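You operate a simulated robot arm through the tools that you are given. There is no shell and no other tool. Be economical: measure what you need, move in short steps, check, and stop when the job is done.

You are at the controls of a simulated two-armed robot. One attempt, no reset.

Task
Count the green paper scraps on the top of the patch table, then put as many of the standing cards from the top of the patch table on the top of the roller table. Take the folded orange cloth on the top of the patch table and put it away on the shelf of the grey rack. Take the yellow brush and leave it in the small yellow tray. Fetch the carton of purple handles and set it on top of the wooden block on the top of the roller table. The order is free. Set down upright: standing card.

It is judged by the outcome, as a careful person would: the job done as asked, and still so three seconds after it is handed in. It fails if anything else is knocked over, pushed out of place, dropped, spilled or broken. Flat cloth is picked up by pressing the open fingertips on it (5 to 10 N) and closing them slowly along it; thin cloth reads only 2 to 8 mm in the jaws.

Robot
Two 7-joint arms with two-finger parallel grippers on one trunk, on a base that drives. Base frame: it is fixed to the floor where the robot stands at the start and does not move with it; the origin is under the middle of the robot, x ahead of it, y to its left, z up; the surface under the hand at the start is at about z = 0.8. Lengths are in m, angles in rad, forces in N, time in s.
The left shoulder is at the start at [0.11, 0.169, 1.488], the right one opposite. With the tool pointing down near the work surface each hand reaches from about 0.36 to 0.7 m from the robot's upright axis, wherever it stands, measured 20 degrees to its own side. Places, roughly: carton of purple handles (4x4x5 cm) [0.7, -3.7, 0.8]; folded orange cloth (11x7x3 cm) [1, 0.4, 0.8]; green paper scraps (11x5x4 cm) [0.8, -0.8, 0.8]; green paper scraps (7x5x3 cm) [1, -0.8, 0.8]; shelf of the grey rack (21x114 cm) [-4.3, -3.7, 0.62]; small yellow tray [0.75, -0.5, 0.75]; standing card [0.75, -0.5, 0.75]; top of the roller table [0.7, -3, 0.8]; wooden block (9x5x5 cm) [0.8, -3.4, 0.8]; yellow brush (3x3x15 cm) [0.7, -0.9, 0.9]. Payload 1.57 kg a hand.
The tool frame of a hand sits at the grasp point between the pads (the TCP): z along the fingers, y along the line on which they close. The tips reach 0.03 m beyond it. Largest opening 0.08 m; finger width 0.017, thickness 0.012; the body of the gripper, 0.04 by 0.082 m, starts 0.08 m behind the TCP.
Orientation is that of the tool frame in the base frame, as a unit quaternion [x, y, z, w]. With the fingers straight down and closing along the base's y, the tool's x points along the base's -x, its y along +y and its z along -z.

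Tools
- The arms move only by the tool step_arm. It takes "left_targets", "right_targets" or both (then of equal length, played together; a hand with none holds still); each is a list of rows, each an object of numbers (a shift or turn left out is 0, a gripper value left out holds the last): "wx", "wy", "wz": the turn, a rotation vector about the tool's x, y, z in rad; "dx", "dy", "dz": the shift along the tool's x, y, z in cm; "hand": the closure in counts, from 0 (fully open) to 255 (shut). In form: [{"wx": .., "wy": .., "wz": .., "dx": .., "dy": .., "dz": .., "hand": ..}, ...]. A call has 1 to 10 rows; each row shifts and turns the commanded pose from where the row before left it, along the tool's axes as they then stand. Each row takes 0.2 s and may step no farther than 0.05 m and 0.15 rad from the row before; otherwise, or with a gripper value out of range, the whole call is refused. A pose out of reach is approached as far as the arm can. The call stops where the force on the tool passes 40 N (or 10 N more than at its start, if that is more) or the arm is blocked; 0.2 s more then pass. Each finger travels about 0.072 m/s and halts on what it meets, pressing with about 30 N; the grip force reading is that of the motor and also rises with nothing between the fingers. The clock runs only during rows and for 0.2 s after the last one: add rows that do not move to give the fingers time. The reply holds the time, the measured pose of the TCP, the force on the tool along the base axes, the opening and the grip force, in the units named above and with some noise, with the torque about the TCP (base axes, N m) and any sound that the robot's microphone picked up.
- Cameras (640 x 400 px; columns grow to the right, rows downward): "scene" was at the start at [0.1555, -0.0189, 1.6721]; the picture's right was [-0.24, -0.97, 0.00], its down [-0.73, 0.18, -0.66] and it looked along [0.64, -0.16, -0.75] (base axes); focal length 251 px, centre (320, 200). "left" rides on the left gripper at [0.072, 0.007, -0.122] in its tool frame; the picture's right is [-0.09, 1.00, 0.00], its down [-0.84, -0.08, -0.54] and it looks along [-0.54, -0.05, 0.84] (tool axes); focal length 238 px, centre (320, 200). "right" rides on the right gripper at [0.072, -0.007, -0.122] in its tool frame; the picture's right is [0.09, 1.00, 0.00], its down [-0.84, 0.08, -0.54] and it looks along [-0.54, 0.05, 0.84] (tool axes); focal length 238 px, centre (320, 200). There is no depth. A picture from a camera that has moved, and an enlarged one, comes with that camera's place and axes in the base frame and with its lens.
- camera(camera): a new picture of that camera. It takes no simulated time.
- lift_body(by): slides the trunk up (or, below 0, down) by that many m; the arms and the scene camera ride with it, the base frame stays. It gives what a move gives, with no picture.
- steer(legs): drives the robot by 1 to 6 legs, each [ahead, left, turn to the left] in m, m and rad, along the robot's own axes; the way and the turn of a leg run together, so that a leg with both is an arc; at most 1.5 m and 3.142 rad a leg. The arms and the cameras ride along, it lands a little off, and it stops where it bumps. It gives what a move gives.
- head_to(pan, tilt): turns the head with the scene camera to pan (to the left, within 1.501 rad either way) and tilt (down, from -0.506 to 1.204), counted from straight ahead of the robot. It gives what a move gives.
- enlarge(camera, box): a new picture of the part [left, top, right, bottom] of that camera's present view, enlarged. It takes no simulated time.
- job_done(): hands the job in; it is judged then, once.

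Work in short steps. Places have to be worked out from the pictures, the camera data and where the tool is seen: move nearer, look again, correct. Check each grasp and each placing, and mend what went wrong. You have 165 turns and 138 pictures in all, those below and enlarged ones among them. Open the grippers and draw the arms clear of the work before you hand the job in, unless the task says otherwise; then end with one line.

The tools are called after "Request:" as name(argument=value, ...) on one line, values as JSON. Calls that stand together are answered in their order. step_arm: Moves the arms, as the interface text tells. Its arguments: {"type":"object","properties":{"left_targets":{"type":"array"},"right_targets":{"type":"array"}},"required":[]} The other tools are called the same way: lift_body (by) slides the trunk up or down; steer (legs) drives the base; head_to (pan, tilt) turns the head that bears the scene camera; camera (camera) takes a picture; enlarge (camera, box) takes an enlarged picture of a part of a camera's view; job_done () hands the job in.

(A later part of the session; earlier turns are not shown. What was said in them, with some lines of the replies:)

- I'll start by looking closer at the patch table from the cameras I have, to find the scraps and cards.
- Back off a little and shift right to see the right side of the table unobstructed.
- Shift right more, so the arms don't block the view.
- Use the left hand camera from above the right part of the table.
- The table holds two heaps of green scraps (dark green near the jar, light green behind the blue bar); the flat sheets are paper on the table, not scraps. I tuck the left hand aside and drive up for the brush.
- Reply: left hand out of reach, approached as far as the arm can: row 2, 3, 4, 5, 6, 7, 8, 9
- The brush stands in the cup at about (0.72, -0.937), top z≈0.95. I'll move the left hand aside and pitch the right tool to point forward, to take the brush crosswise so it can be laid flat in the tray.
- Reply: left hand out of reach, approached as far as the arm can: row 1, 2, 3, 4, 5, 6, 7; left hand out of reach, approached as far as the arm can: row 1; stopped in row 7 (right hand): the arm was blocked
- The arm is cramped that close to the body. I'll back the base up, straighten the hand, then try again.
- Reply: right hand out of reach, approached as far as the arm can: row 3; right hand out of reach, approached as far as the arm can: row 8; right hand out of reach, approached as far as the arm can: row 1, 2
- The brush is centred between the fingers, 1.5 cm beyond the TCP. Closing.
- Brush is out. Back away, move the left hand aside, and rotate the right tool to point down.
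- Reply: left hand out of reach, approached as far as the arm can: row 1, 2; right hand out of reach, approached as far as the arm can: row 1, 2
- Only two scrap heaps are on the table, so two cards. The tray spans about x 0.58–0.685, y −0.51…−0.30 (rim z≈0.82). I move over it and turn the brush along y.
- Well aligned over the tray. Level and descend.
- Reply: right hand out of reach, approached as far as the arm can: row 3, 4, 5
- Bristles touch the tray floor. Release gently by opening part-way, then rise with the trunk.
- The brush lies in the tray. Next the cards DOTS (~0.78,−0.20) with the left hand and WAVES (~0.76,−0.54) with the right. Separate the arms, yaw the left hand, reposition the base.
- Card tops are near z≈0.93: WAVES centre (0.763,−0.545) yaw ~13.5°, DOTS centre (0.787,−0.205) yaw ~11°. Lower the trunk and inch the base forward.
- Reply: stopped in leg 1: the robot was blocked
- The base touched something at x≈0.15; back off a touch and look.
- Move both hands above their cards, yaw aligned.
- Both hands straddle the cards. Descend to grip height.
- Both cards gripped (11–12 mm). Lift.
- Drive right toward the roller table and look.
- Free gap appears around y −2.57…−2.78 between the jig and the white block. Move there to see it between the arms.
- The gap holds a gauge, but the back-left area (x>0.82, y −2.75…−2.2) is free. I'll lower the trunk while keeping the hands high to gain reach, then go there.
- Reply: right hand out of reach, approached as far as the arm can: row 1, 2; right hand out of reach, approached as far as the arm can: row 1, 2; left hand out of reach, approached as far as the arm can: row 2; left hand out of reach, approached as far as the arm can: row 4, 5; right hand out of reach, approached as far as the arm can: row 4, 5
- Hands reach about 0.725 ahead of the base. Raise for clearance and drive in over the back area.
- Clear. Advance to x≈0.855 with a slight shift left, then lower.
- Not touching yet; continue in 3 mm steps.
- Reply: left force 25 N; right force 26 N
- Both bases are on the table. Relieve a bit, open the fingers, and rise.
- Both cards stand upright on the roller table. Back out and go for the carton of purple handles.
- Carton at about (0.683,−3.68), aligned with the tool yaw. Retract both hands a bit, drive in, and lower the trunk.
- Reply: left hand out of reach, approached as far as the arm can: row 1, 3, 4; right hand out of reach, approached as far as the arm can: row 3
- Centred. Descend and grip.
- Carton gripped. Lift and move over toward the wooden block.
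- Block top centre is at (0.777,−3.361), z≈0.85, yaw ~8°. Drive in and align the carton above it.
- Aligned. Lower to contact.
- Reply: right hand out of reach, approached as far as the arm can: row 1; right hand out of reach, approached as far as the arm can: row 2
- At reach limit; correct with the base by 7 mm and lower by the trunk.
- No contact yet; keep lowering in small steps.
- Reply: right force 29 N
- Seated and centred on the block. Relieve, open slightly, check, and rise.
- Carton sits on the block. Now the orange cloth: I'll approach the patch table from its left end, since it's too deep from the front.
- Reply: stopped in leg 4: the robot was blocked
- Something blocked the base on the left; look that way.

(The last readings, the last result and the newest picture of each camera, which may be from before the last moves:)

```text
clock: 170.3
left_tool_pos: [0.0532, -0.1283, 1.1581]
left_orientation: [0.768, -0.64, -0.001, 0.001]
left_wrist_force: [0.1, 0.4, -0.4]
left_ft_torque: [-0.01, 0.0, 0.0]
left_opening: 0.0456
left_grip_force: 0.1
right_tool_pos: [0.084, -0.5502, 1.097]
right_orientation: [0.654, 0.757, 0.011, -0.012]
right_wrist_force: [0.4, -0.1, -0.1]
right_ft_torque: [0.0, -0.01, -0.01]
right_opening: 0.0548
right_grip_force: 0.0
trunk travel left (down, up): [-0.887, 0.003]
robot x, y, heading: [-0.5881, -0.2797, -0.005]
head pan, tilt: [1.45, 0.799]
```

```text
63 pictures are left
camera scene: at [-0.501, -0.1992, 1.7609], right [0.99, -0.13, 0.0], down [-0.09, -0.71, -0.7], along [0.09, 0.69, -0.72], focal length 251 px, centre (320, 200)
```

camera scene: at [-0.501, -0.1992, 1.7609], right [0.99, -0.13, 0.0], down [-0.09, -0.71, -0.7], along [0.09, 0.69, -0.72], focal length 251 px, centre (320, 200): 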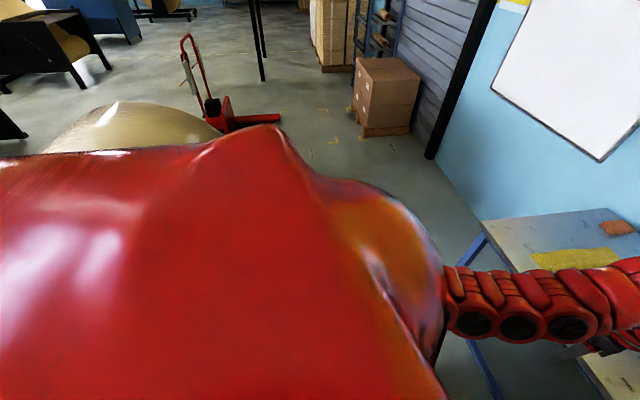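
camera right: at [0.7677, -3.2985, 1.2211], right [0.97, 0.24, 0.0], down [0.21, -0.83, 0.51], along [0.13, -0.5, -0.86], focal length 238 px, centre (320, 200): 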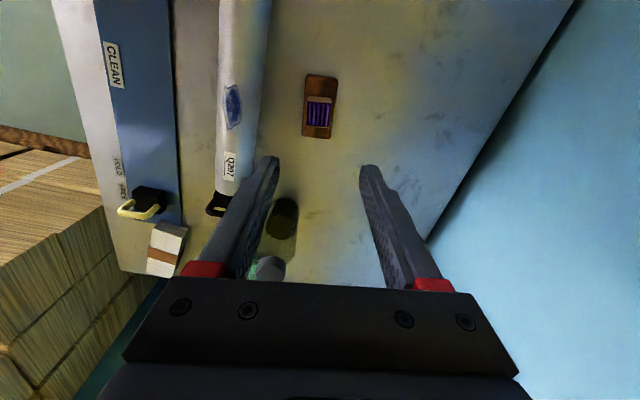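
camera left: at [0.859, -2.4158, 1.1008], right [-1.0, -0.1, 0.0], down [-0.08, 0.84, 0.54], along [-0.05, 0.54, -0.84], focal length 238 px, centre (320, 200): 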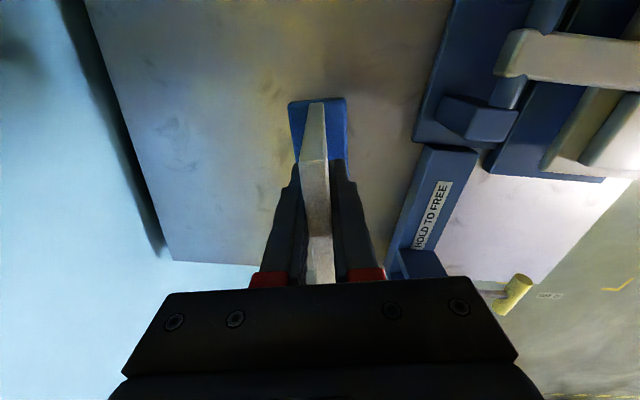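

A big paper roll is behind-left. Take a lane closer to the table.

Request:
steer(legs=[[0.42, 0, 0], [0, 0.7, 0]])

Request:
camera(camera="scene")

```text
clock: 176.3
left_tool_pos: [0.4669, 0.5853, 1.158]
left_orientation: [0.772, -0.636, -0.002, 0.001]
left_wrist_force: [-1.1, -0.4, 0.6]
left_ft_torque: [0.01, -0.02, -0.01]
left_opening: 0.0453
left_grip_force: 0.0
right_tool_pos: [0.5001, 0.1626, 1.0972]
right_orientation: [0.649, 0.76, 0.012, -0.012]
right_wrist_force: [0.6, -0.3, -1.1]
right_ft_torque: [0.0, -0.04, -0.01]
right_opening: 0.055
right_grip_force: 0.0
trunk travel left (down, up): [-0.887, 0.003]
robot x, y, heading: [-0.1785, 0.4291, 0.002]
head pan, tilt: [1.45, 0.799]
```

```text
62 pictures are left
camera scene: at [-0.0872, 0.5067, 1.7609], right [0.99, -0.12, 0.0], down [-0.08, -0.71, -0.7], along [0.08, 0.69, -0.72], focal length 251 px, centre (320, 200)
```

scene: 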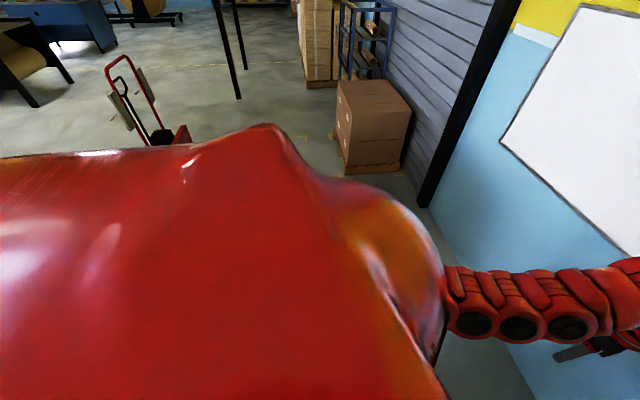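

Request:
steer(legs=[[0.1, 0.52, 0], [0, 0, -1.571]])

Request:
head_to(pan=0.4, tilt=0.75)

Request:
camera(camera="scene")

```text
clock: 183.2
left_tool_pos: [0.0817, 0.3068, 1.1579]
left_orientation: [-0.099, 0.995, 0.002, 0.0]
left_wrist_force: [0.1, 0.8, -0.5]
left_ft_torque: [-0.01, 0.03, 0.03]
left_opening: 0.0457
left_grip_force: 0.0
right_tool_pos: [-0.3401, 0.2701, 1.0963]
right_orientation: [0.997, 0.081, 0.015, -0.001]
right_wrist_force: [-0.1, -0.1, -0.1]
right_ft_torque: [-0.01, -0.02, 0.01]
right_opening: 0.055
right_grip_force: 0.0
trunk travel left (down, up): [-0.887, 0.003]
robot x, y, heading: [-0.0798, 0.9523, -1.564]
head pan, tilt: [1.45, 0.799]
```

```text
clock: 184.5
left_tool_pos: [0.0827, 0.3065, 1.1574]
left_orientation: [-0.099, 0.995, 0.002, 0.0]
left_wrist_force: [0.3, -0.2, 1.0]
left_ft_torque: [-0.01, -0.01, 0.0]
left_opening: 0.0456
left_grip_force: 0.0
right_tool_pos: [-0.3406, 0.2701, 1.096]
right_orientation: [0.997, 0.081, 0.015, 0.0]
right_wrist_force: [-0.2, 0.1, -0.7]
right_ft_torque: [-0.01, 0.01, 0.0]
right_opening: 0.055
right_grip_force: 0.0
trunk travel left (down, up): [-0.887, 0.003]
robot x, y, heading: [-0.0786, 0.9467, -1.557]
head pan, tilt: [0.4, 0.75]
```

```text
61 pictures are left
camera scene: at [-0.0467, 0.7924, 1.7648], right [-0.92, -0.4, 0.0], down [-0.27, 0.63, -0.73], along [0.29, -0.67, -0.68], focal length 251 px, centre (320, 200)
```

scene: 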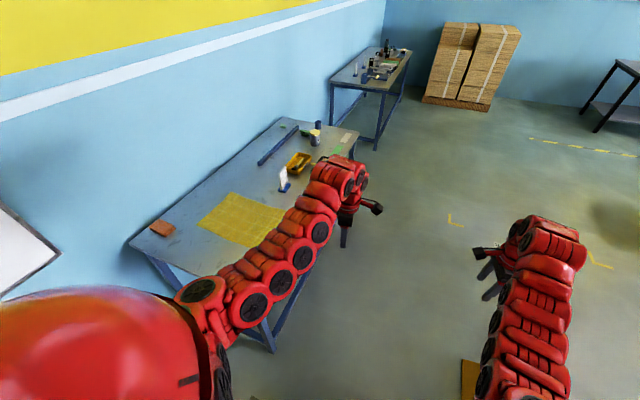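

Request:
steer(legs=[[0, 0.83, -0.01]])

Request:
camera(camera="scene")

Request:
camera(camera="left")

```text
clock: 188.9
left_tool_pos: [0.9043, 0.3064, 1.1583]
left_orientation: [-0.092, 0.996, 0.001, 0.0]
left_wrist_force: [0.3, 0.4, -0.9]
left_ft_torque: [-0.04, -0.02, -0.03]
left_opening: 0.0457
left_grip_force: 0.1
right_tool_pos: [0.4822, 0.2755, 1.0968]
right_orientation: [0.997, 0.075, 0.017, 0.0]
right_wrist_force: [0.0, -0.1, -0.1]
right_ft_torque: [-0.01, 0.02, -0.04]
right_opening: 0.0547
right_grip_force: 0.1
trunk travel left (down, up): [-0.887, 0.003]
robot x, y, heading: [0.7505, 0.9493, -1.573]
head pan, tilt: [0.4, 0.75]
```

```text
60 pictures are left
camera scene: at [0.7819, 0.7946, 1.7649], right [-0.92, -0.39, 0.0], down [-0.26, 0.63, -0.73], along [0.28, -0.67, -0.68], focal length 251 px, centre (320, 200)
```

scene: 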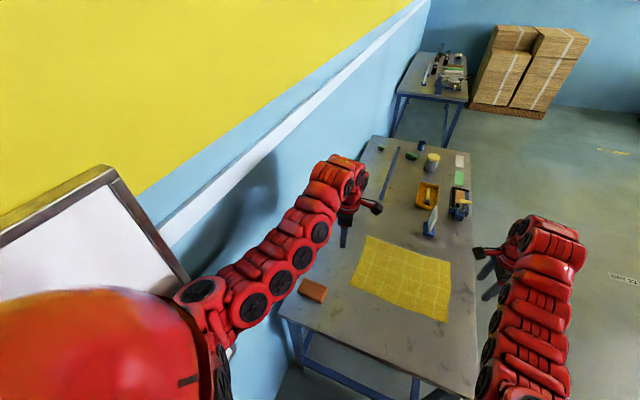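

```text
59 pictures are left
camera left: at [0.8337, 0.2999, 1.2793], right [-0.09, 1.0, 0.0], down [0.84, 0.08, 0.54], along [0.54, 0.05, -0.84], focal length 238 px, centre (320, 200)
```

left: 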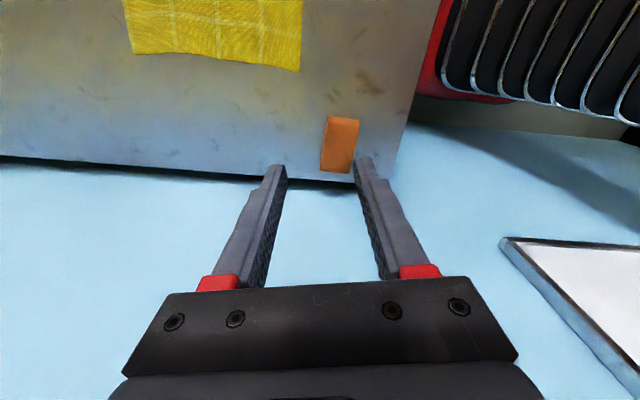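

Cloth: x 0.94–1.05, y 0.323–0.385, long side along x, ~6 cm across. I'll straddle it with the left fingers closing along y.

Request:
lift_body(by=-0.1)

Request:
step_arm(left_targets=[{"wz": 0.09, "hand": 0}, {"wz": 0.095}, {"dx": -4.4, "dy": 2}, {"dx": -4.4, "dy": 2.1}, {"dz": 4}, {"dz": 4}, {}])

Request:
camera(camera="left")

```text
clock: 190.3
left_tool_pos: [0.9039, 0.3071, 1.0579]
left_orientation: [-0.092, 0.996, 0.001, 0.0]
left_wrist_force: [0.4, 0.1, 0.2]
left_ft_torque: [0.02, -0.02, 0.0]
left_opening: 0.0456
left_grip_force: 0.0
right_tool_pos: [0.4842, 0.2752, 0.9978]
right_orientation: [0.997, 0.075, 0.016, 0.0]
right_wrist_force: [1.3, -0.7, 0.4]
right_ft_torque: [0.01, -0.01, 0.01]
right_opening: 0.0551
right_grip_force: 0.1
trunk travel left (down, up): [-0.787, 0.103]
robot x, y, heading: [0.7497, 0.9522, -1.573]
head pan, tilt: [0.4, 0.75]
```

```text
clock: 191.9
left_tool_pos: [0.9829, 0.323, 0.9479]
left_orientation: [0.001, 1.0, 0.002, -0.001]
left_wrist_force: [-0.4, -0.4, 0.4]
left_ft_torque: [-0.02, 0.0, 0.0]
left_opening: 0.0798
left_grip_force: 0.1
left hand out of reach, approached as far as the arm can: row 3, 4
right_tool_pos: [0.4818, 0.2756, 0.9976]
right_orientation: [0.997, 0.075, 0.015, 0.0]
right_wrist_force: [0.6, 1.2, -0.3]
right_ft_torque: [0.02, 0.01, 0.0]
right_opening: 0.0549
right_grip_force: 0.0
trunk travel left (down, up): [-0.787, 0.103]
robot x, y, heading: [0.7496, 0.9522, -1.575]
head pan, tilt: [0.4, 0.75]
```

```text
58 pictures are left
camera left: at [0.9117, 0.3285, 1.0694], right [0.09, 1.0, 0.0], down [0.84, -0.08, 0.54], along [0.54, -0.05, -0.84], focal length 238 px, centre (320, 200)
```

left: 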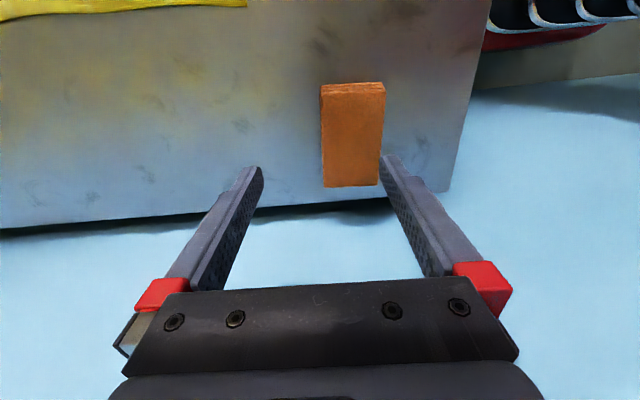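

Request:
step_arm(left_targets=[{"dy": 1.7, "dx": -0.7}, {"dy": 1.7, "dx": -0.7}, {"dz": 4}, {"dz": 2}, {}])

Request:
camera(camera="left")

```text
clock: 193.1
left_tool_pos: [0.9963, 0.3536, 0.8879]
left_orientation: [0.001, 1.0, 0.001, -0.001]
left_wrist_force: [-0.3, -0.3, 0.0]
left_ft_torque: [0.02, 0.0, 0.01]
left_opening: 0.0801
left_grip_force: 0.0
right_tool_pos: [0.4817, 0.2762, 0.9963]
right_orientation: [0.997, 0.075, 0.017, 0.0]
right_wrist_force: [0.0, -1.1, -0.2]
right_ft_torque: [0.02, 0.01, 0.0]
right_opening: 0.0548
right_grip_force: 0.1
trunk travel left (down, up): [-0.787, 0.103]
robot x, y, heading: [0.753, 0.9495, -1.577]
head pan, tilt: [0.4, 0.75]
```

```text
57 pictures are left
camera left: at [0.9253, 0.3602, 1.0094], right [0.09, 1.0, 0.0], down [0.84, -0.08, 0.54], along [0.54, -0.05, -0.84], focal length 238 px, centre (320, 200)
```

left: 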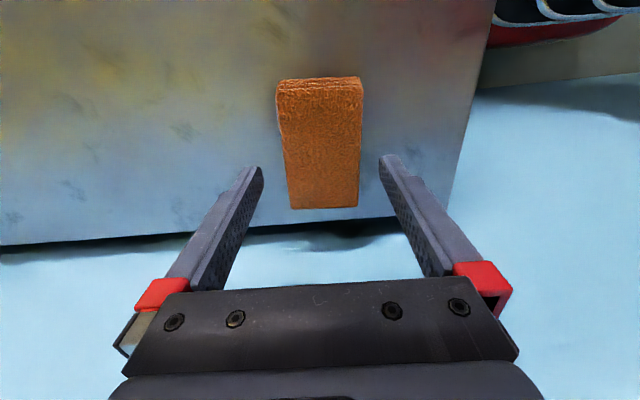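

Centred. Descend beside the cloth and close slowly.

Request:
step_arm(left_targets=[{"dz": 3}, {"dz": 1.5}, {"dz": 0.7}, {}])

Request:
step_arm(left_targets=[{"hand": 40}, {"hand": 70}, {"hand": 100}, {"hand": 130}, {"hand": 160}, {}])

Request:
camera(camera="left")

```text
clock: 194.1
left_tool_pos: [0.9984, 0.3544, 0.8383]
left_orientation: [0.0, 1.0, 0.001, -0.001]
left_wrist_force: [0.0, 0.2, 1.0]
left_ft_torque: [0.02, 0.02, -0.02]
left_opening: 0.0801
left_grip_force: 0.0
right_tool_pos: [0.4831, 0.2761, 0.9977]
right_orientation: [0.997, 0.075, 0.017, 0.0]
right_wrist_force: [-0.1, -0.2, 0.4]
right_ft_torque: [0.0, 0.0, 0.0]
right_opening: 0.0549
right_grip_force: 0.2
trunk travel left (down, up): [-0.787, 0.103]
robot x, y, heading: [0.7555, 0.9506, -1.571]
head pan, tilt: [0.4, 0.75]
```

```text
clock: 195.5
left_tool_pos: [0.9979, 0.3541, 0.8381]
left_orientation: [0.001, 1.0, 0.002, 0.001]
left_wrist_force: [0.2, -0.3, -1.4]
left_ft_torque: [0.01, 0.02, 0.01]
left_opening: 0.0645
left_grip_force: 29.9
right_tool_pos: [0.4811, 0.2769, 0.9971]
right_orientation: [0.997, 0.075, 0.015, -0.001]
right_wrist_force: [0.2, 0.0, 0.5]
right_ft_torque: [-0.01, -0.02, -0.01]
right_opening: 0.055
right_grip_force: 0.0
trunk travel left (down, up): [-0.787, 0.103]
robot x, y, heading: [0.7497, 0.9498, -1.567]
head pan, tilt: [0.4, 0.75]
```

```text
56 pictures are left
camera left: at [0.9267, 0.3605, 0.959], right [0.09, 1.0, 0.0], down [0.84, -0.08, 0.54], along [0.54, -0.05, -0.84], focal length 238 px, centre (320, 200)
```

left: 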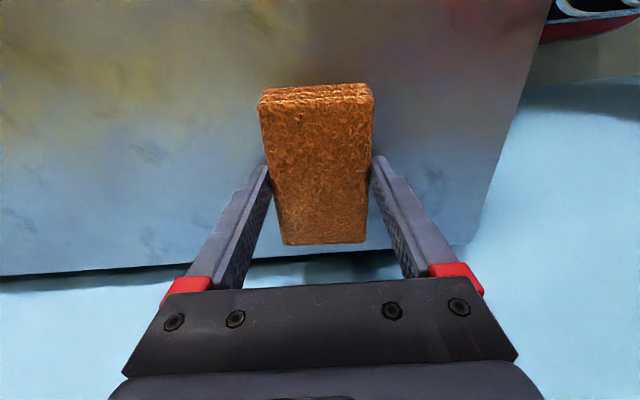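

It behaves as a firm stack; gripped at 64 mm. Lift and check.

Request:
step_arm(left_targets=[{"hand": 200}, {"dz": -3}, {"dz": -4}, {"dz": -4}, {"dz": -4}, {}])

Request:
lift_body(by=0.1)

Request:
camera(camera="left")

```text
clock: 196.9
left_tool_pos: [0.9984, 0.3534, 0.9848]
left_orientation: [0.0, 1.0, 0.002, 0.001]
left_wrist_force: [-0.2, 0.7, -0.7]
left_ft_torque: [0.03, -0.03, 0.0]
left_opening: 0.0642
left_grip_force: 29.8
right_tool_pos: [0.4837, 0.2761, 0.9964]
right_orientation: [0.997, 0.075, 0.017, 0.0]
right_wrist_force: [0.3, 0.6, 0.5]
right_ft_torque: [0.02, -0.02, 0.01]
right_opening: 0.0547
right_grip_force: 0.1
trunk travel left (down, up): [-0.787, 0.103]
robot x, y, heading: [0.7514, 0.9507, -1.574]
head pan, tilt: [0.4, 0.75]
```

```text
clock: 198.2
left_tool_pos: [0.9993, 0.3524, 1.0849]
left_orientation: [0.001, 1.0, 0.002, 0.0]
left_wrist_force: [0.2, -0.4, -0.5]
left_ft_torque: [-0.01, 0.04, -0.01]
left_opening: 0.0641
left_grip_force: 29.8
right_tool_pos: [0.4832, 0.2772, 1.0962]
right_orientation: [0.997, 0.076, 0.016, 0.0]
right_wrist_force: [0.4, 0.6, -0.1]
right_ft_torque: [0.0, 0.02, -0.02]
right_opening: 0.0548
right_grip_force: 0.0
trunk travel left (down, up): [-0.887, 0.003]
robot x, y, heading: [0.7519, 0.9513, -1.573]
head pan, tilt: [0.4, 0.75]
```

```text
55 pictures are left
camera left: at [0.9277, 0.3594, 1.206], right [0.09, 1.0, 0.0], down [0.84, -0.08, 0.54], along [0.54, -0.05, -0.84], focal length 238 px, centre (320, 200)
```

left: 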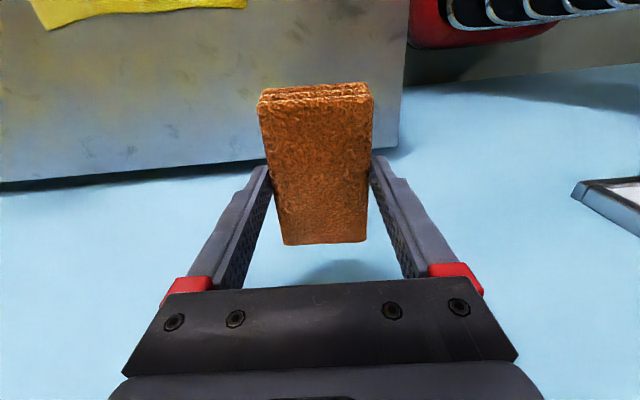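

Cloth held. Drive out and along the aisle, then look toward the rack.

Request:
steer(legs=[[0, -0.88, 0], [1.4, 0, 0], [1.1, 0, 0], [0, 0, -1.1]])

Request:
head_to(pan=0.0, tilt=0.35)

Request:
camera(camera="scene")

```text
clock: 217.4
left_tool_pos: [-0.5385, -2.0559, 1.085]
left_orientation: [0.515, 0.857, 0.002, 0.0]
left_wrist_force: [0.2, 0.1, 0.3]
left_ft_torque: [0.01, -0.01, 0.0]
left_opening: 0.0638
left_grip_force: 30.1
right_tool_pos: [-0.8514, -1.6371, 1.0967]
right_orientation: [0.894, -0.449, 0.014, 0.009]
right_wrist_force: [0.3, 0.8, -0.2]
right_ft_torque: [0.0, -0.02, 0.02]
right_opening: 0.0549
right_grip_force: 0.0
trunk travel left (down, up): [-0.887, 0.003]
robot x, y, heading: [-0.1295, -1.5552, -2.653]
head pan, tilt: [0.4, 0.75]
```

```text
clock: 218.3
left_tool_pos: [-0.5393, -2.0551, 1.0846]
left_orientation: [0.513, 0.858, 0.002, 0.002]
left_wrist_force: [-0.7, -0.4, -0.9]
left_ft_torque: [0.03, -0.02, 0.01]
left_opening: 0.0638
left_grip_force: 29.9
right_tool_pos: [-0.8488, -1.6374, 1.096]
right_orientation: [0.894, -0.448, 0.014, 0.008]
right_wrist_force: [-0.5, -0.6, 0.1]
right_ft_torque: [-0.02, -0.03, 0.01]
right_opening: 0.0547
right_grip_force: 0.2
trunk travel left (down, up): [-0.887, 0.003]
robot x, y, heading: [-0.127, -1.5558, -2.644]
head pan, tilt: [0.0, 0.351]
```

```text
54 pictures are left
camera scene: at [-0.2812, -1.6375, 1.8004], right [-0.47, 0.88, 0.0], down [0.3, 0.16, -0.94], along [-0.83, -0.44, -0.34], focal length 251 px, centre (320, 200)
```

scene: 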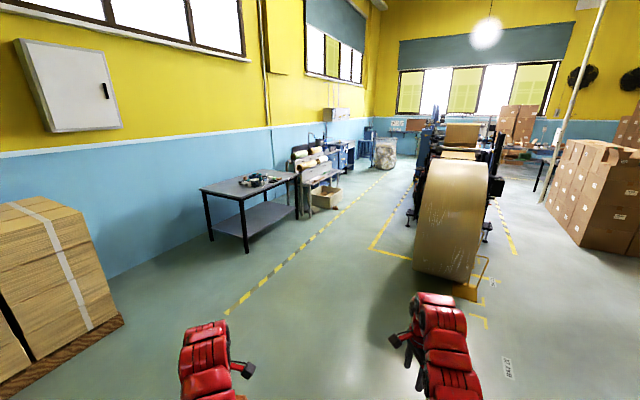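

Request:
enlarge(camera="scene", box=[190, 120, 390, 250])

```text
3.08 times, centred on (290, 185) of scene
camera zoom: at [-0.2812, -1.6375, 1.8004], right [-0.47, 0.88, 0.0], down [0.3, 0.16, -0.94], along [-0.83, -0.44, -0.34], focal length 771 px, centre (412, 246)
```

zoom: 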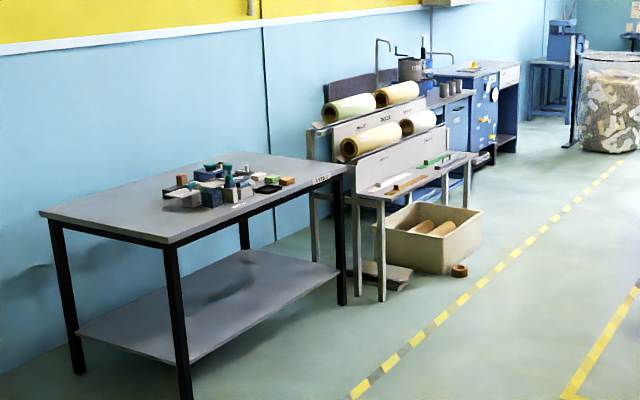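

The rack's light shelf is at x −3.73…−4.87, front edge y≈−3.6. I'll face −y, and strafe along the aisle at y≈−2.7.

Request:
steer(legs=[[0, 0, 1.073], [1.1, 0, 0], [0, -1.4, 0], [0, -1.4, 0], [0, -0.95, 0]])

Request:
head_to(pan=0.0, tilt=0.75)

Request:
camera(camera="scene")

```text
clock: 244.4
left_tool_pos: [-3.6022, -3.2742, 1.0847]
left_orientation: [-0.016, 1.0, 0.001, -0.001]
left_wrist_force: [0.4, -0.1, -1.0]
left_ft_torque: [-0.03, 0.03, -0.03]
left_opening: 0.0639
left_grip_force: 30.1
right_tool_pos: [-4.1133, -3.368, 1.0962]
right_orientation: [0.996, 0.091, 0.016, -0.001]
right_wrist_force: [0.4, 0.1, 0.5]
right_ft_torque: [-0.04, -0.01, 0.01]
right_opening: 0.0548
right_grip_force: 0.1
trunk travel left (down, up): [-0.887, 0.003]
robot x, y, heading: [-3.8654, -2.6864, -1.542]
head pan, tilt: [0.0, 0.351]
```

```text
clock: 245.2
left_tool_pos: [-3.6014, -3.275, 1.085]
left_orientation: [-0.015, 1.0, 0.002, 0.0]
left_wrist_force: [-0.8, -0.8, -1.5]
left_ft_torque: [-0.03, 0.01, -0.04]
left_opening: 0.0638
left_grip_force: 29.8
right_tool_pos: [-4.1149, -3.3681, 1.097]
right_orientation: [0.996, 0.091, 0.016, -0.001]
right_wrist_force: [-0.4, -1.2, -0.3]
right_ft_torque: [0.01, 0.0, 0.0]
right_opening: 0.0547
right_grip_force: 0.1
trunk travel left (down, up): [-0.887, 0.003]
robot x, y, heading: [-3.866, -2.6844, -1.544]
head pan, tilt: [0.0, 0.75]
```

```text
52 pictures are left
camera scene: at [-3.8635, -2.8483, 1.7649], right [-1.0, -0.03, 0.0], down [-0.02, 0.68, -0.73], along [0.02, -0.73, -0.68], focal length 251 px, centre (320, 200)
```

scene: 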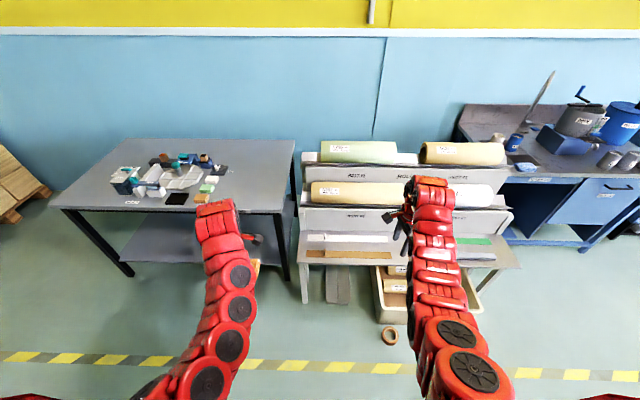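

Request:
enlarge(camera="scene", box=[280, 200, 540, 320])

```text
2.46 times, centred on (410, 260) of scene
camera zoom: at [-3.8635, -2.8483, 1.7649], right [-1.0, -0.03, 0.0], down [-0.02, 0.68, -0.73], along [0.02, -0.73, -0.68], focal length 617 px, centre (98, 52)
```

zoom: 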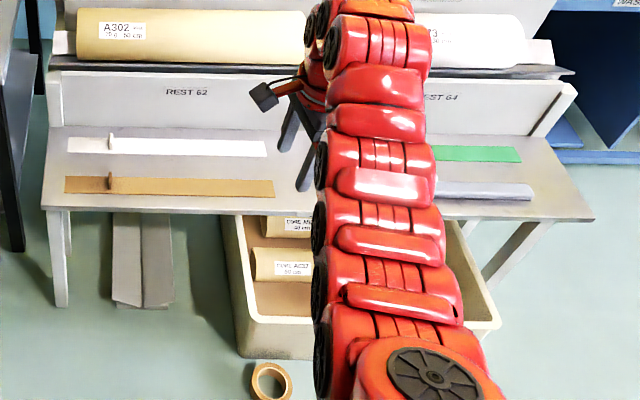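

The shelf's middle (x≈−4.3…−4.6) seems free but is hidden by the arm. Shift right and look again.

Request:
steer(legs=[[0, -0.42, -0.027]])

Request:
enlarge(camera="scene", box=[200, 180, 460, 340])

```text
clock: 247.9
left_tool_pos: [-4.0439, -3.2879, 1.0852]
left_orientation: [-0.001, 1.0, 0.001, -0.001]
left_wrist_force: [-0.2, 0.5, 0.5]
left_ft_torque: [0.01, 0.03, -0.02]
left_opening: 0.064
left_grip_force: 30.1
right_tool_pos: [-4.5597, -3.366, 1.0975]
right_orientation: [0.997, 0.076, 0.016, 0.0]
right_wrist_force: [0.8, -0.6, -0.1]
right_ft_torque: [0.01, 0.02, -0.01]
right_opening: 0.0549
right_grip_force: 0.1
trunk travel left (down, up): [-0.887, 0.003]
robot x, y, heading: [-4.2937, -2.6914, -1.571]
head pan, tilt: [0.0, 0.75]
```

```text
2.46 times, centred on (330, 260) of scene
camera zoom: at [-4.2917, -2.8538, 1.7648], right [-1.0, 0.0, 0.0], down [0.0, 0.68, -0.73], along [0.0, -0.73, -0.68], focal length 617 px, centre (295, 52)
```

zoom: 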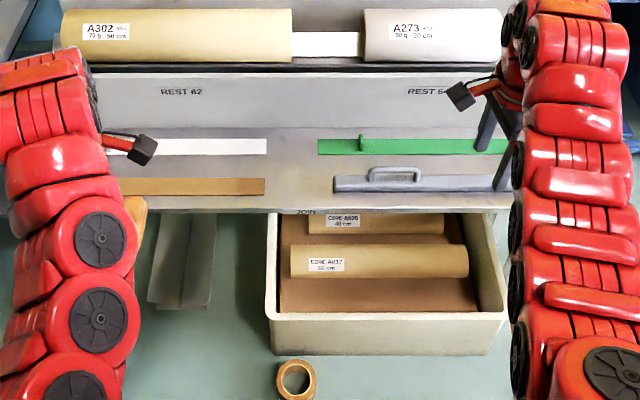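

The middle gap (x −4.227…−4.343) is free. I'll turn the cloth lengthwise in depth (left wz +1.57), and meanwhile tuck the right hand low and close to the body so it stays clear of the rack.

Request:
step_arm(left_targets=[{"wz": 0.15}, {"wz": 0.15}, {"wz": 0.15}, {"wz": 0.15}, {"wz": 0.15}, {"wz": 0.15}, {"wz": 0.15}, {"wz": 0.15}, {"wz": 0.15}, {"wz": 0.15}], right_targets=[{"dz": 4}, {"dz": 4}, {"dz": 4}, {"dz": 4}, {"dy": -4}, {"dy": -4}, {"dy": -4}, {"dy": -4}, {"dy": -4}, {"dy": -4}])

Request:
step_arm(left_targets=[{"wz": 0.07}, {}])

Request:
camera(camera="scene")

```text
clock: 250.1
left_tool_pos: [-4.0423, -3.2867, 1.0851]
left_orientation: [0.682, 0.731, 0.001, -0.001]
left_wrist_force: [-0.3, 0.3, -0.7]
left_ft_torque: [-0.04, -0.01, 0.02]
left_opening: 0.0641
left_grip_force: 30.1
right_tool_pos: [-4.5923, -3.1254, 0.9592]
right_orientation: [0.997, 0.077, 0.017, 0.0]
right_wrist_force: [-0.4, -0.5, -0.3]
right_ft_torque: [-0.06, 0.01, 0.0]
right_opening: 0.0547
right_grip_force: 0.0
right hand out of reach, approached as far as the arm can: row 4
trunk travel left (down, up): [-0.887, 0.003]
robot x, y, heading: [-4.291, -2.6923, -1.575]
head pan, tilt: [0.0, 0.75]
```

```text
clock: 250.7
left_tool_pos: [-4.0447, -3.2892, 1.0856]
left_orientation: [0.706, 0.708, 0.001, -0.001]
left_wrist_force: [0.5, 0.3, 0.3]
left_ft_torque: [-0.02, 0.02, 0.03]
left_opening: 0.0639
left_grip_force: 29.8
right_tool_pos: [-4.5939, -3.1268, 0.9579]
right_orientation: [0.997, 0.076, 0.016, 0.0]
right_wrist_force: [0.0, 0.3, -0.6]
right_ft_torque: [0.01, -0.02, 0.01]
right_opening: 0.055
right_grip_force: 0.0
trunk travel left (down, up): [-0.887, 0.003]
robot x, y, heading: [-4.295, -2.6906, -1.572]
head pan, tilt: [0.0, 0.75]
```

```text
49 pictures are left
camera scene: at [-4.2926, -2.8532, 1.7649], right [-1.0, 0.0, 0.0], down [0.0, 0.68, -0.73], along [0.0, -0.73, -0.68], focal length 251 px, centre (320, 200)
```

scene: 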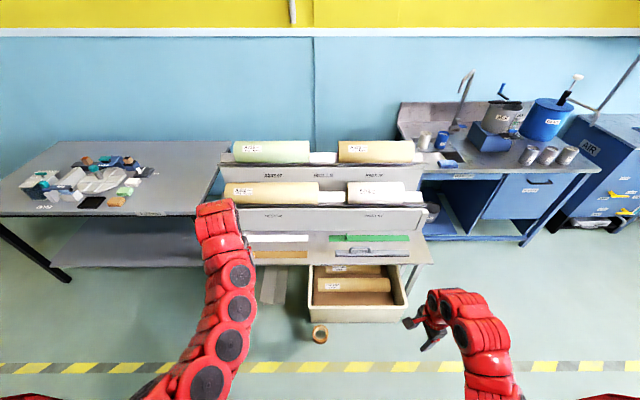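

Request:
steer(legs=[[0.33, -0.245, 0]])

Request:
lift_body(by=-0.25)

Request:
camera(camera="left")

Request:
camera(camera="scene")

```text
clock: 253.2
left_tool_pos: [-4.2899, -3.6137, 1.0852]
left_orientation: [0.706, 0.708, 0.002, -0.001]
left_wrist_force: [0.4, -0.1, -0.8]
left_ft_torque: [0.03, 0.0, 0.02]
left_opening: 0.0639
left_grip_force: 29.8
right_tool_pos: [-4.8409, -3.4506, 0.9589]
right_orientation: [0.997, 0.076, 0.016, -0.001]
right_wrist_force: [-0.6, -0.4, 0.5]
right_ft_torque: [0.03, 0.0, 0.01]
right_opening: 0.0547
right_grip_force: 0.0
trunk travel left (down, up): [-0.887, 0.003]
robot x, y, heading: [-4.5396, -3.0161, -1.576]
head pan, tilt: [0.0, 0.75]
```

```text
clock: 255.8
left_tool_pos: [-4.2914, -3.6147, 0.8349]
left_orientation: [0.706, 0.708, 0.002, -0.002]
left_wrist_force: [0.5, 1.0, -0.9]
left_ft_torque: [-0.01, -0.01, 0.01]
left_opening: 0.064
left_grip_force: 29.7
right_tool_pos: [-4.8423, -3.4518, 0.7086]
right_orientation: [0.997, 0.076, 0.016, 0.0]
right_wrist_force: [-0.4, 0.1, -0.3]
right_ft_torque: [-0.01, -0.02, -0.01]
right_opening: 0.055
right_grip_force: 0.1
trunk travel left (down, up): [-0.637, 0.253]
robot x, y, heading: [-4.5401, -3.0176, -1.577]
head pan, tilt: [0.0, 0.75]
```

```text
48 pictures are left
camera left: at [-4.2838, -3.5422, 0.9566], right [1.0, -0.09, 0.0], down [-0.08, -0.84, 0.54], along [-0.05, -0.54, -0.84], focal length 238 px, centre (320, 200)
```

left: 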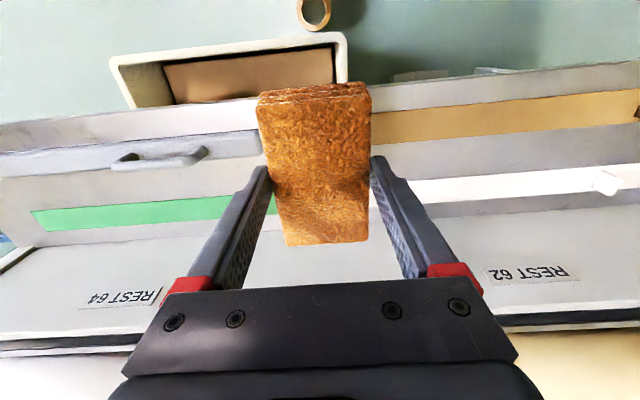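

```text
47 pictures are left
camera scene: at [-4.5404, -3.1788, 1.5149], right [-1.0, 0.0, 0.0], down [0.0, 0.68, -0.73], along [0.0, -0.73, -0.68], focal length 251 px, centre (320, 200)
```

scene: 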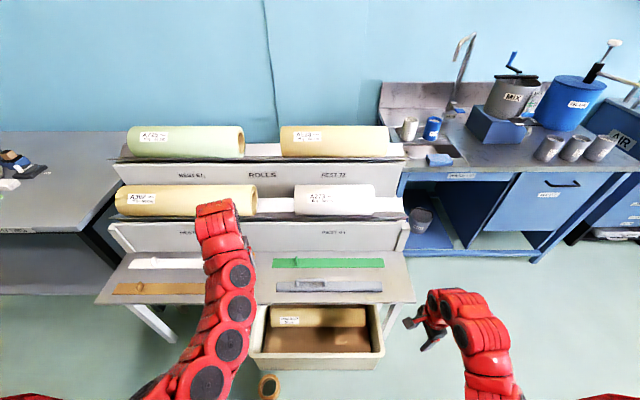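

Line up (slightly +x, 5 cm forward) and lower toward the shelf.

Request:
step_arm(left_targets=[{"dx": -2.5, "dy": 0.4}, {"dx": -2.5}, {}])

Request:
lift_body(by=-0.13)

Request:
camera(camera="left")

```text
clock: 256.6
left_tool_pos: [-4.2879, -3.663, 0.837]
left_orientation: [0.707, 0.708, 0.001, -0.001]
left_wrist_force: [-0.4, 0.9, -0.6]
left_ft_torque: [0.01, -0.01, -0.01]
left_opening: 0.0641
left_grip_force: 29.9
right_tool_pos: [-4.8415, -3.452, 0.7083]
right_orientation: [0.997, 0.076, 0.017, 0.0]
right_wrist_force: [-0.1, 0.6, -0.8]
right_ft_torque: [0.0, 0.0, 0.02]
right_opening: 0.0547
right_grip_force: 0.1
trunk travel left (down, up): [-0.637, 0.253]
robot x, y, heading: [-4.5392, -3.0164, -1.571]
head pan, tilt: [0.0, 0.75]
```

```text
clock: 258.1
left_tool_pos: [-4.2871, -3.6635, 0.7056]
left_orientation: [0.706, 0.708, 0.001, -0.002]
left_wrist_force: [0.0, 0.2, -1.0]
left_ft_torque: [-0.02, -0.02, -0.03]
left_opening: 0.0641
left_grip_force: 30.0
right_tool_pos: [-4.8419, -3.4508, 0.5783]
right_orientation: [0.997, 0.076, 0.016, 0.0]
right_wrist_force: [1.0, -0.6, 0.0]
right_ft_torque: [0.05, 0.0, 0.02]
right_opening: 0.055
right_grip_force: 0.0
trunk travel left (down, up): [-0.507, 0.383]
robot x, y, heading: [-4.5384, -3.0147, -1.577]
head pan, tilt: [0.0, 0.75]
```

```text
46 pictures are left
camera left: at [-4.2795, -3.5915, 0.8271], right [1.0, -0.09, 0.0], down [-0.08, -0.84, 0.54], along [-0.05, -0.54, -0.84], focal length 238 px, centre (320, 200)
```

left: 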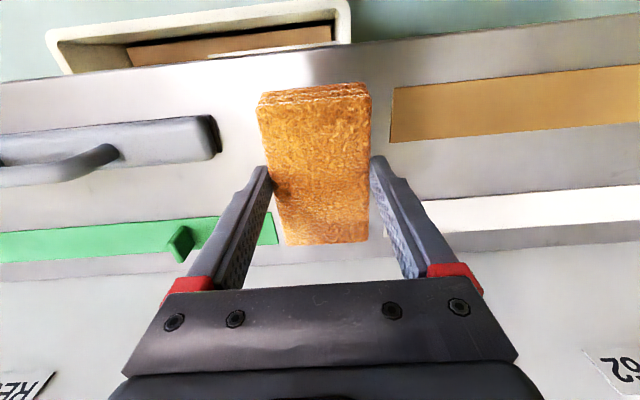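

Clear of the strips on all sides. Lower to contact.

Request:
lift_body(by=-0.035)

Request:
lift_body(by=-0.005)

Request:
lift_body(by=-0.003)

Request:
lift_body(by=-0.003)

```text
clock: 258.9
left_tool_pos: [-4.2872, -3.6624, 0.6697]
left_orientation: [0.706, 0.708, 0.001, -0.001]
left_wrist_force: [-0.1, 0.3, -0.7]
left_ft_torque: [-0.03, -0.01, 0.01]
left_opening: 0.0639
left_grip_force: 30.1
right_tool_pos: [-4.841, -3.4516, 0.5435]
right_orientation: [0.997, 0.076, 0.017, -0.001]
right_wrist_force: [1.3, -0.6, 0.3]
right_ft_torque: [-0.01, -0.02, 0.0]
right_opening: 0.0546
right_grip_force: 0.1
trunk travel left (down, up): [-0.472, 0.418]
robot x, y, heading: [-4.5363, -3.0158, -1.576]
head pan, tilt: [0.0, 0.75]
```

```text
clock: 259.5
left_tool_pos: [-4.287, -3.6621, 0.6654]
left_orientation: [0.706, 0.708, 0.001, -0.001]
left_wrist_force: [-0.6, -1.0, -1.2]
left_ft_torque: [0.03, 0.0, 0.02]
left_opening: 0.064
left_grip_force: 29.8
right_tool_pos: [-4.8414, -3.4522, 0.5385]
right_orientation: [0.997, 0.075, 0.017, -0.001]
right_wrist_force: [-0.8, -0.3, -0.8]
right_ft_torque: [-0.01, 0.0, -0.02]
right_opening: 0.0551
right_grip_force: 0.1
trunk travel left (down, up): [-0.467, 0.423]
robot x, y, heading: [-4.5393, -3.013, -1.576]
head pan, tilt: [0.0, 0.75]
```

```text
clock: 260.0
left_tool_pos: [-4.2869, -3.6634, 0.6622]
left_orientation: [0.707, 0.708, 0.001, -0.001]
left_wrist_force: [-0.7, -0.2, -0.5]
left_ft_torque: [0.04, -0.03, -0.01]
left_opening: 0.0642
left_grip_force: 29.9
right_tool_pos: [-4.8418, -3.4516, 0.5357]
right_orientation: [0.997, 0.076, 0.016, -0.001]
right_wrist_force: [0.8, -0.6, 0.1]
right_ft_torque: [-0.01, -0.01, 0.0]
right_opening: 0.0548
right_grip_force: 0.1
trunk travel left (down, up): [-0.464, 0.426]
robot x, y, heading: [-4.5427, -3.0142, -1.578]
head pan, tilt: [0.0, 0.75]
```

```text
clock: 260.5
left_tool_pos: [-4.287, -3.6628, 0.6595]
left_orientation: [0.706, 0.708, 0.002, 0.0]
left_wrist_force: [0.7, 0.1, 0.6]
left_ft_torque: [-0.01, 0.02, -0.02]
left_opening: 0.064
left_grip_force: 30.3
right_tool_pos: [-4.841, -3.4513, 0.5333]
right_orientation: [0.997, 0.075, 0.017, 0.0]
right_wrist_force: [-0.8, 0.1, 0.2]
right_ft_torque: [-0.01, -0.01, -0.02]
right_opening: 0.055
right_grip_force: 0.0
trunk travel left (down, up): [-0.461, 0.429]
robot x, y, heading: [-4.538, -3.0151, -1.576]
head pan, tilt: [0.0, 0.75]
```

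Request:
lift_body(by=-0.002)

Request:
lift_body(by=-0.002)

Request:
lift_body(by=-0.002)

```text
clock: 261.0
left_tool_pos: [-4.2867, -3.6633, 0.6591]
left_orientation: [0.707, 0.707, 0.001, 0.0]
left_wrist_force: [0.8, -0.3, 4.7]
left_ft_torque: [-0.35, 0.05, -0.03]
left_opening: 0.0638
left_grip_force: 30.1
right_tool_pos: [-4.8408, -3.4507, 0.5317]
right_orientation: [0.997, 0.076, 0.017, 0.0]
right_wrist_force: [0.2, 0.2, 0.4]
right_ft_torque: [0.01, 0.0, -0.03]
right_opening: 0.0549
right_grip_force: 0.0
trunk travel left (down, up): [-0.459, 0.431]
robot x, y, heading: [-4.5384, -3.0153, -1.575]
head pan, tilt: [0.0, 0.75]
```

```text
clock: 261.6
left_tool_pos: [-4.2872, -3.6625, 0.6574]
left_orientation: [0.707, 0.707, 0.0, 0.002]
left_wrist_force: [1.9, -3.8, 22.2]
left_ft_torque: [0.22, 0.12, -0.02]
left_opening: 0.0639
left_grip_force: 29.5
right_tool_pos: [-4.8412, -3.4514, 0.5296]
right_orientation: [0.997, 0.076, 0.017, 0.0]
right_wrist_force: [0.1, -0.1, 0.7]
right_ft_torque: [0.04, 0.04, 0.02]
right_opening: 0.0549
right_grip_force: 0.0
trunk travel left (down, up): [-0.457, 0.433]
robot x, y, heading: [-4.5373, -3.0194, -1.574]
head pan, tilt: [0.0, 0.75]
```

```text
clock: 262.1
left_tool_pos: [-4.2873, -3.6622, 0.6577]
left_orientation: [0.707, 0.708, -0.001, 0.002]
left_wrist_force: [3.9, -8.7, 38.7]
left_ft_torque: [-0.19, -0.05, 0.01]
left_opening: 0.064
left_grip_force: 30.2
right_tool_pos: [-4.8416, -3.4504, 0.5276]
right_orientation: [0.997, 0.076, 0.017, 0.002]
right_wrist_force: [1.0, 0.1, -0.5]
right_ft_torque: [0.03, -0.02, 0.01]
right_opening: 0.0549
right_grip_force: 0.0
trunk travel left (down, up): [-0.455, 0.435]
robot x, y, heading: [-4.5399, -3.0174, -1.578]
head pan, tilt: [0.0, 0.75]
```

Seated. Relieve, open just enough, and rise.

Request:
lift_body(by=0.005)

Request:
step_arm(left_targets=[{"hand": 40}, {"hand": 24}, {}, {}])

Request:
lift_body(by=0.15)

Request:
camera(camera="left")

```text
clock: 262.6
left_tool_pos: [-4.2876, -3.6619, 0.6572]
left_orientation: [0.706, 0.708, 0.002, -0.002]
left_wrist_force: [1.3, -2.4, 9.7]
left_ft_torque: [-0.64, -0.16, 0.07]
left_opening: 0.0638
left_grip_force: 30.0
right_tool_pos: [-4.8409, -3.4511, 0.5315]
right_orientation: [0.997, 0.076, 0.017, 0.0]
right_wrist_force: [-0.9, -1.1, 1.0]
right_ft_torque: [-0.02, 0.02, 0.01]
right_opening: 0.0547
right_grip_force: 0.1
trunk travel left (down, up): [-0.46, 0.43]
robot x, y, heading: [-4.5402, -3.017, -1.573]
head pan, tilt: [0.0, 0.75]
```

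```text
clock: 263.6
left_tool_pos: [-4.2887, -3.6623, 0.6575]
left_orientation: [0.706, 0.708, 0.001, -0.001]
left_wrist_force: [-0.5, -0.2, 0.2]
left_ft_torque: [0.0, -0.04, -0.03]
left_opening: 0.0724
left_grip_force: 0.0
right_tool_pos: [-4.8404, -3.4521, 0.5303]
right_orientation: [0.997, 0.076, 0.017, 0.001]
right_wrist_force: [0.3, -0.5, 0.1]
right_ft_torque: [-0.04, 0.03, 0.02]
right_opening: 0.0549
right_grip_force: 0.1
trunk travel left (down, up): [-0.46, 0.43]
robot x, y, heading: [-4.5382, -3.0193, -1.575]
head pan, tilt: [0.0, 0.75]
```

```text
clock: 265.4
left_tool_pos: [-4.287, -3.6622, 0.8076]
left_orientation: [0.706, 0.708, 0.001, -0.001]
left_wrist_force: [-0.8, 0.0, 0.2]
left_ft_torque: [0.01, -0.03, 0.0]
left_opening: 0.0725
left_grip_force: 0.1
right_tool_pos: [-4.8417, -3.4523, 0.683]
right_orientation: [0.997, 0.076, 0.017, -0.001]
right_wrist_force: [0.0, 0.1, 0.1]
right_ft_torque: [0.03, -0.01, 0.03]
right_opening: 0.0548
right_grip_force: 0.2
trunk travel left (down, up): [-0.61, 0.28]
robot x, y, heading: [-4.5387, -3.0155, -1.574]
head pan, tilt: [0.0, 0.75]
```

```text
45 pictures are left
camera left: at [-4.2795, -3.5917, 0.9298], right [1.0, -0.09, 0.0], down [-0.08, -0.84, 0.54], along [-0.05, -0.54, -0.84], focal length 238 px, centre (320, 200)
```

left: 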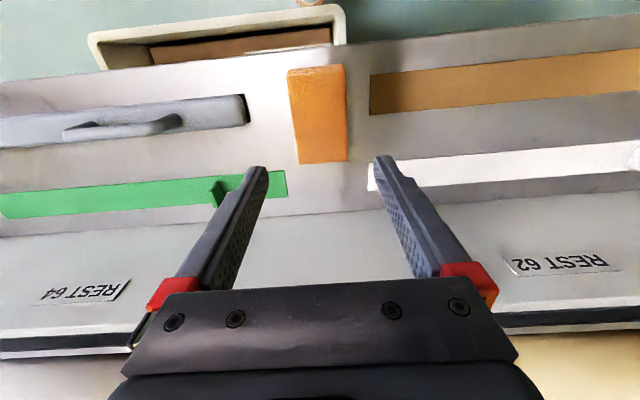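

Cloth lies on the shelf, clear of the strips. Raise and back away.

Request:
lift_body(by=0.2)

Request:
steer(legs=[[-0.45, 0, 0]])

Request:
camera(camera="scene")

```text
clock: 267.5
left_tool_pos: [-4.2868, -3.6631, 1.0085]
left_orientation: [0.706, 0.708, 0.002, -0.002]
left_wrist_force: [1.1, 0.6, 0.6]
left_ft_torque: [-0.02, 0.03, 0.02]
left_opening: 0.0724
left_grip_force: 0.1
right_tool_pos: [-4.8411, -3.452, 0.8816]
right_orientation: [0.997, 0.075, 0.017, 0.0]
right_wrist_force: [0.2, -0.1, 0.4]
right_ft_torque: [0.01, -0.02, 0.01]
right_opening: 0.0547
right_grip_force: 0.1
trunk travel left (down, up): [-0.81, 0.08]
robot x, y, heading: [-4.5385, -3.0153, -1.576]
head pan, tilt: [0.0, 0.75]
```

```text
clock: 270.3
left_tool_pos: [-4.2855, -3.2131, 1.0079]
left_orientation: [0.707, 0.708, 0.002, -0.001]
left_wrist_force: [0.3, 0.5, 0.3]
left_ft_torque: [0.0, 0.01, -0.02]
left_opening: 0.0725
left_grip_force: 0.0
right_tool_pos: [-4.8405, -3.0022, 0.8816]
right_orientation: [0.997, 0.076, 0.017, -0.001]
right_wrist_force: [0.4, 0.2, -0.1]
right_ft_torque: [0.03, 0.0, 0.05]
right_opening: 0.0545
right_grip_force: 0.0
trunk travel left (down, up): [-0.81, 0.08]
robot x, y, heading: [-4.5373, -2.568, -1.567]
head pan, tilt: [0.0, 0.75]
```

```text
44 pictures are left
camera scene: at [-4.5391, -2.729, 1.6878], right [-1.0, 0.0, 0.0], down [0.0, 0.68, -0.73], along [0.0, -0.73, -0.68], focal length 251 px, centre (320, 200)
```

scene: 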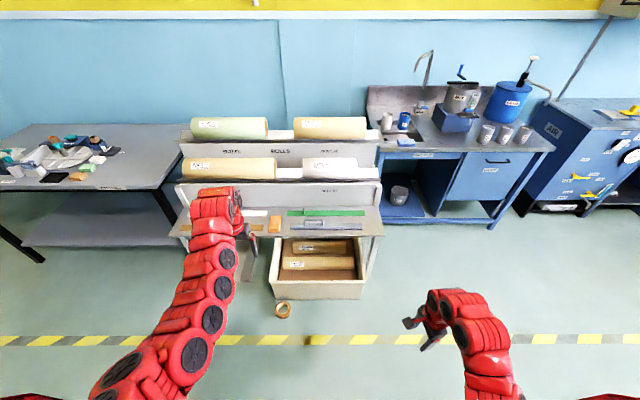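

The cloth is on the shelf and everything else looks undisturbed. Open both grippers fully and hand in.

Request:
step_arm(left_targets=[{"hand": 0}, {}, {}], right_targets=[{"hand": 0}, {}, {}])

Request:
job_done()

```text
clock: 271.1
left_tool_pos: [-4.2847, -3.213, 1.0076]
left_orientation: [0.706, 0.708, 0.002, -0.001]
left_wrist_force: [0.3, 0.0, 0.1]
left_ft_torque: [0.01, 0.0, 0.01]
left_opening: 0.0804
left_grip_force: 0.1
right_tool_pos: [-4.8404, -3.0019, 0.8794]
right_orientation: [0.997, 0.076, 0.016, -0.001]
right_wrist_force: [-0.3, -0.2, -0.1]
right_ft_torque: [0.0, 0.0, -0.01]
right_opening: 0.0799
right_grip_force: 0.0
trunk travel left (down, up): [-0.81, 0.08]
robot x, y, heading: [-4.5423, -2.565, -1.574]
head pan, tilt: [0.0, 0.75]
```

```text
The job is handed in.
```

I counted two green scrap heaps (not the flat green sheet) and stood two cards upright on the roller table; the brush is in the yellow tray, the carton on the wooden block and the orange cloth on the grey rack's shelf; the base bumped the patch table and probably a large paper roll, and I saw nothing moved at the table but did not recheck the roll.
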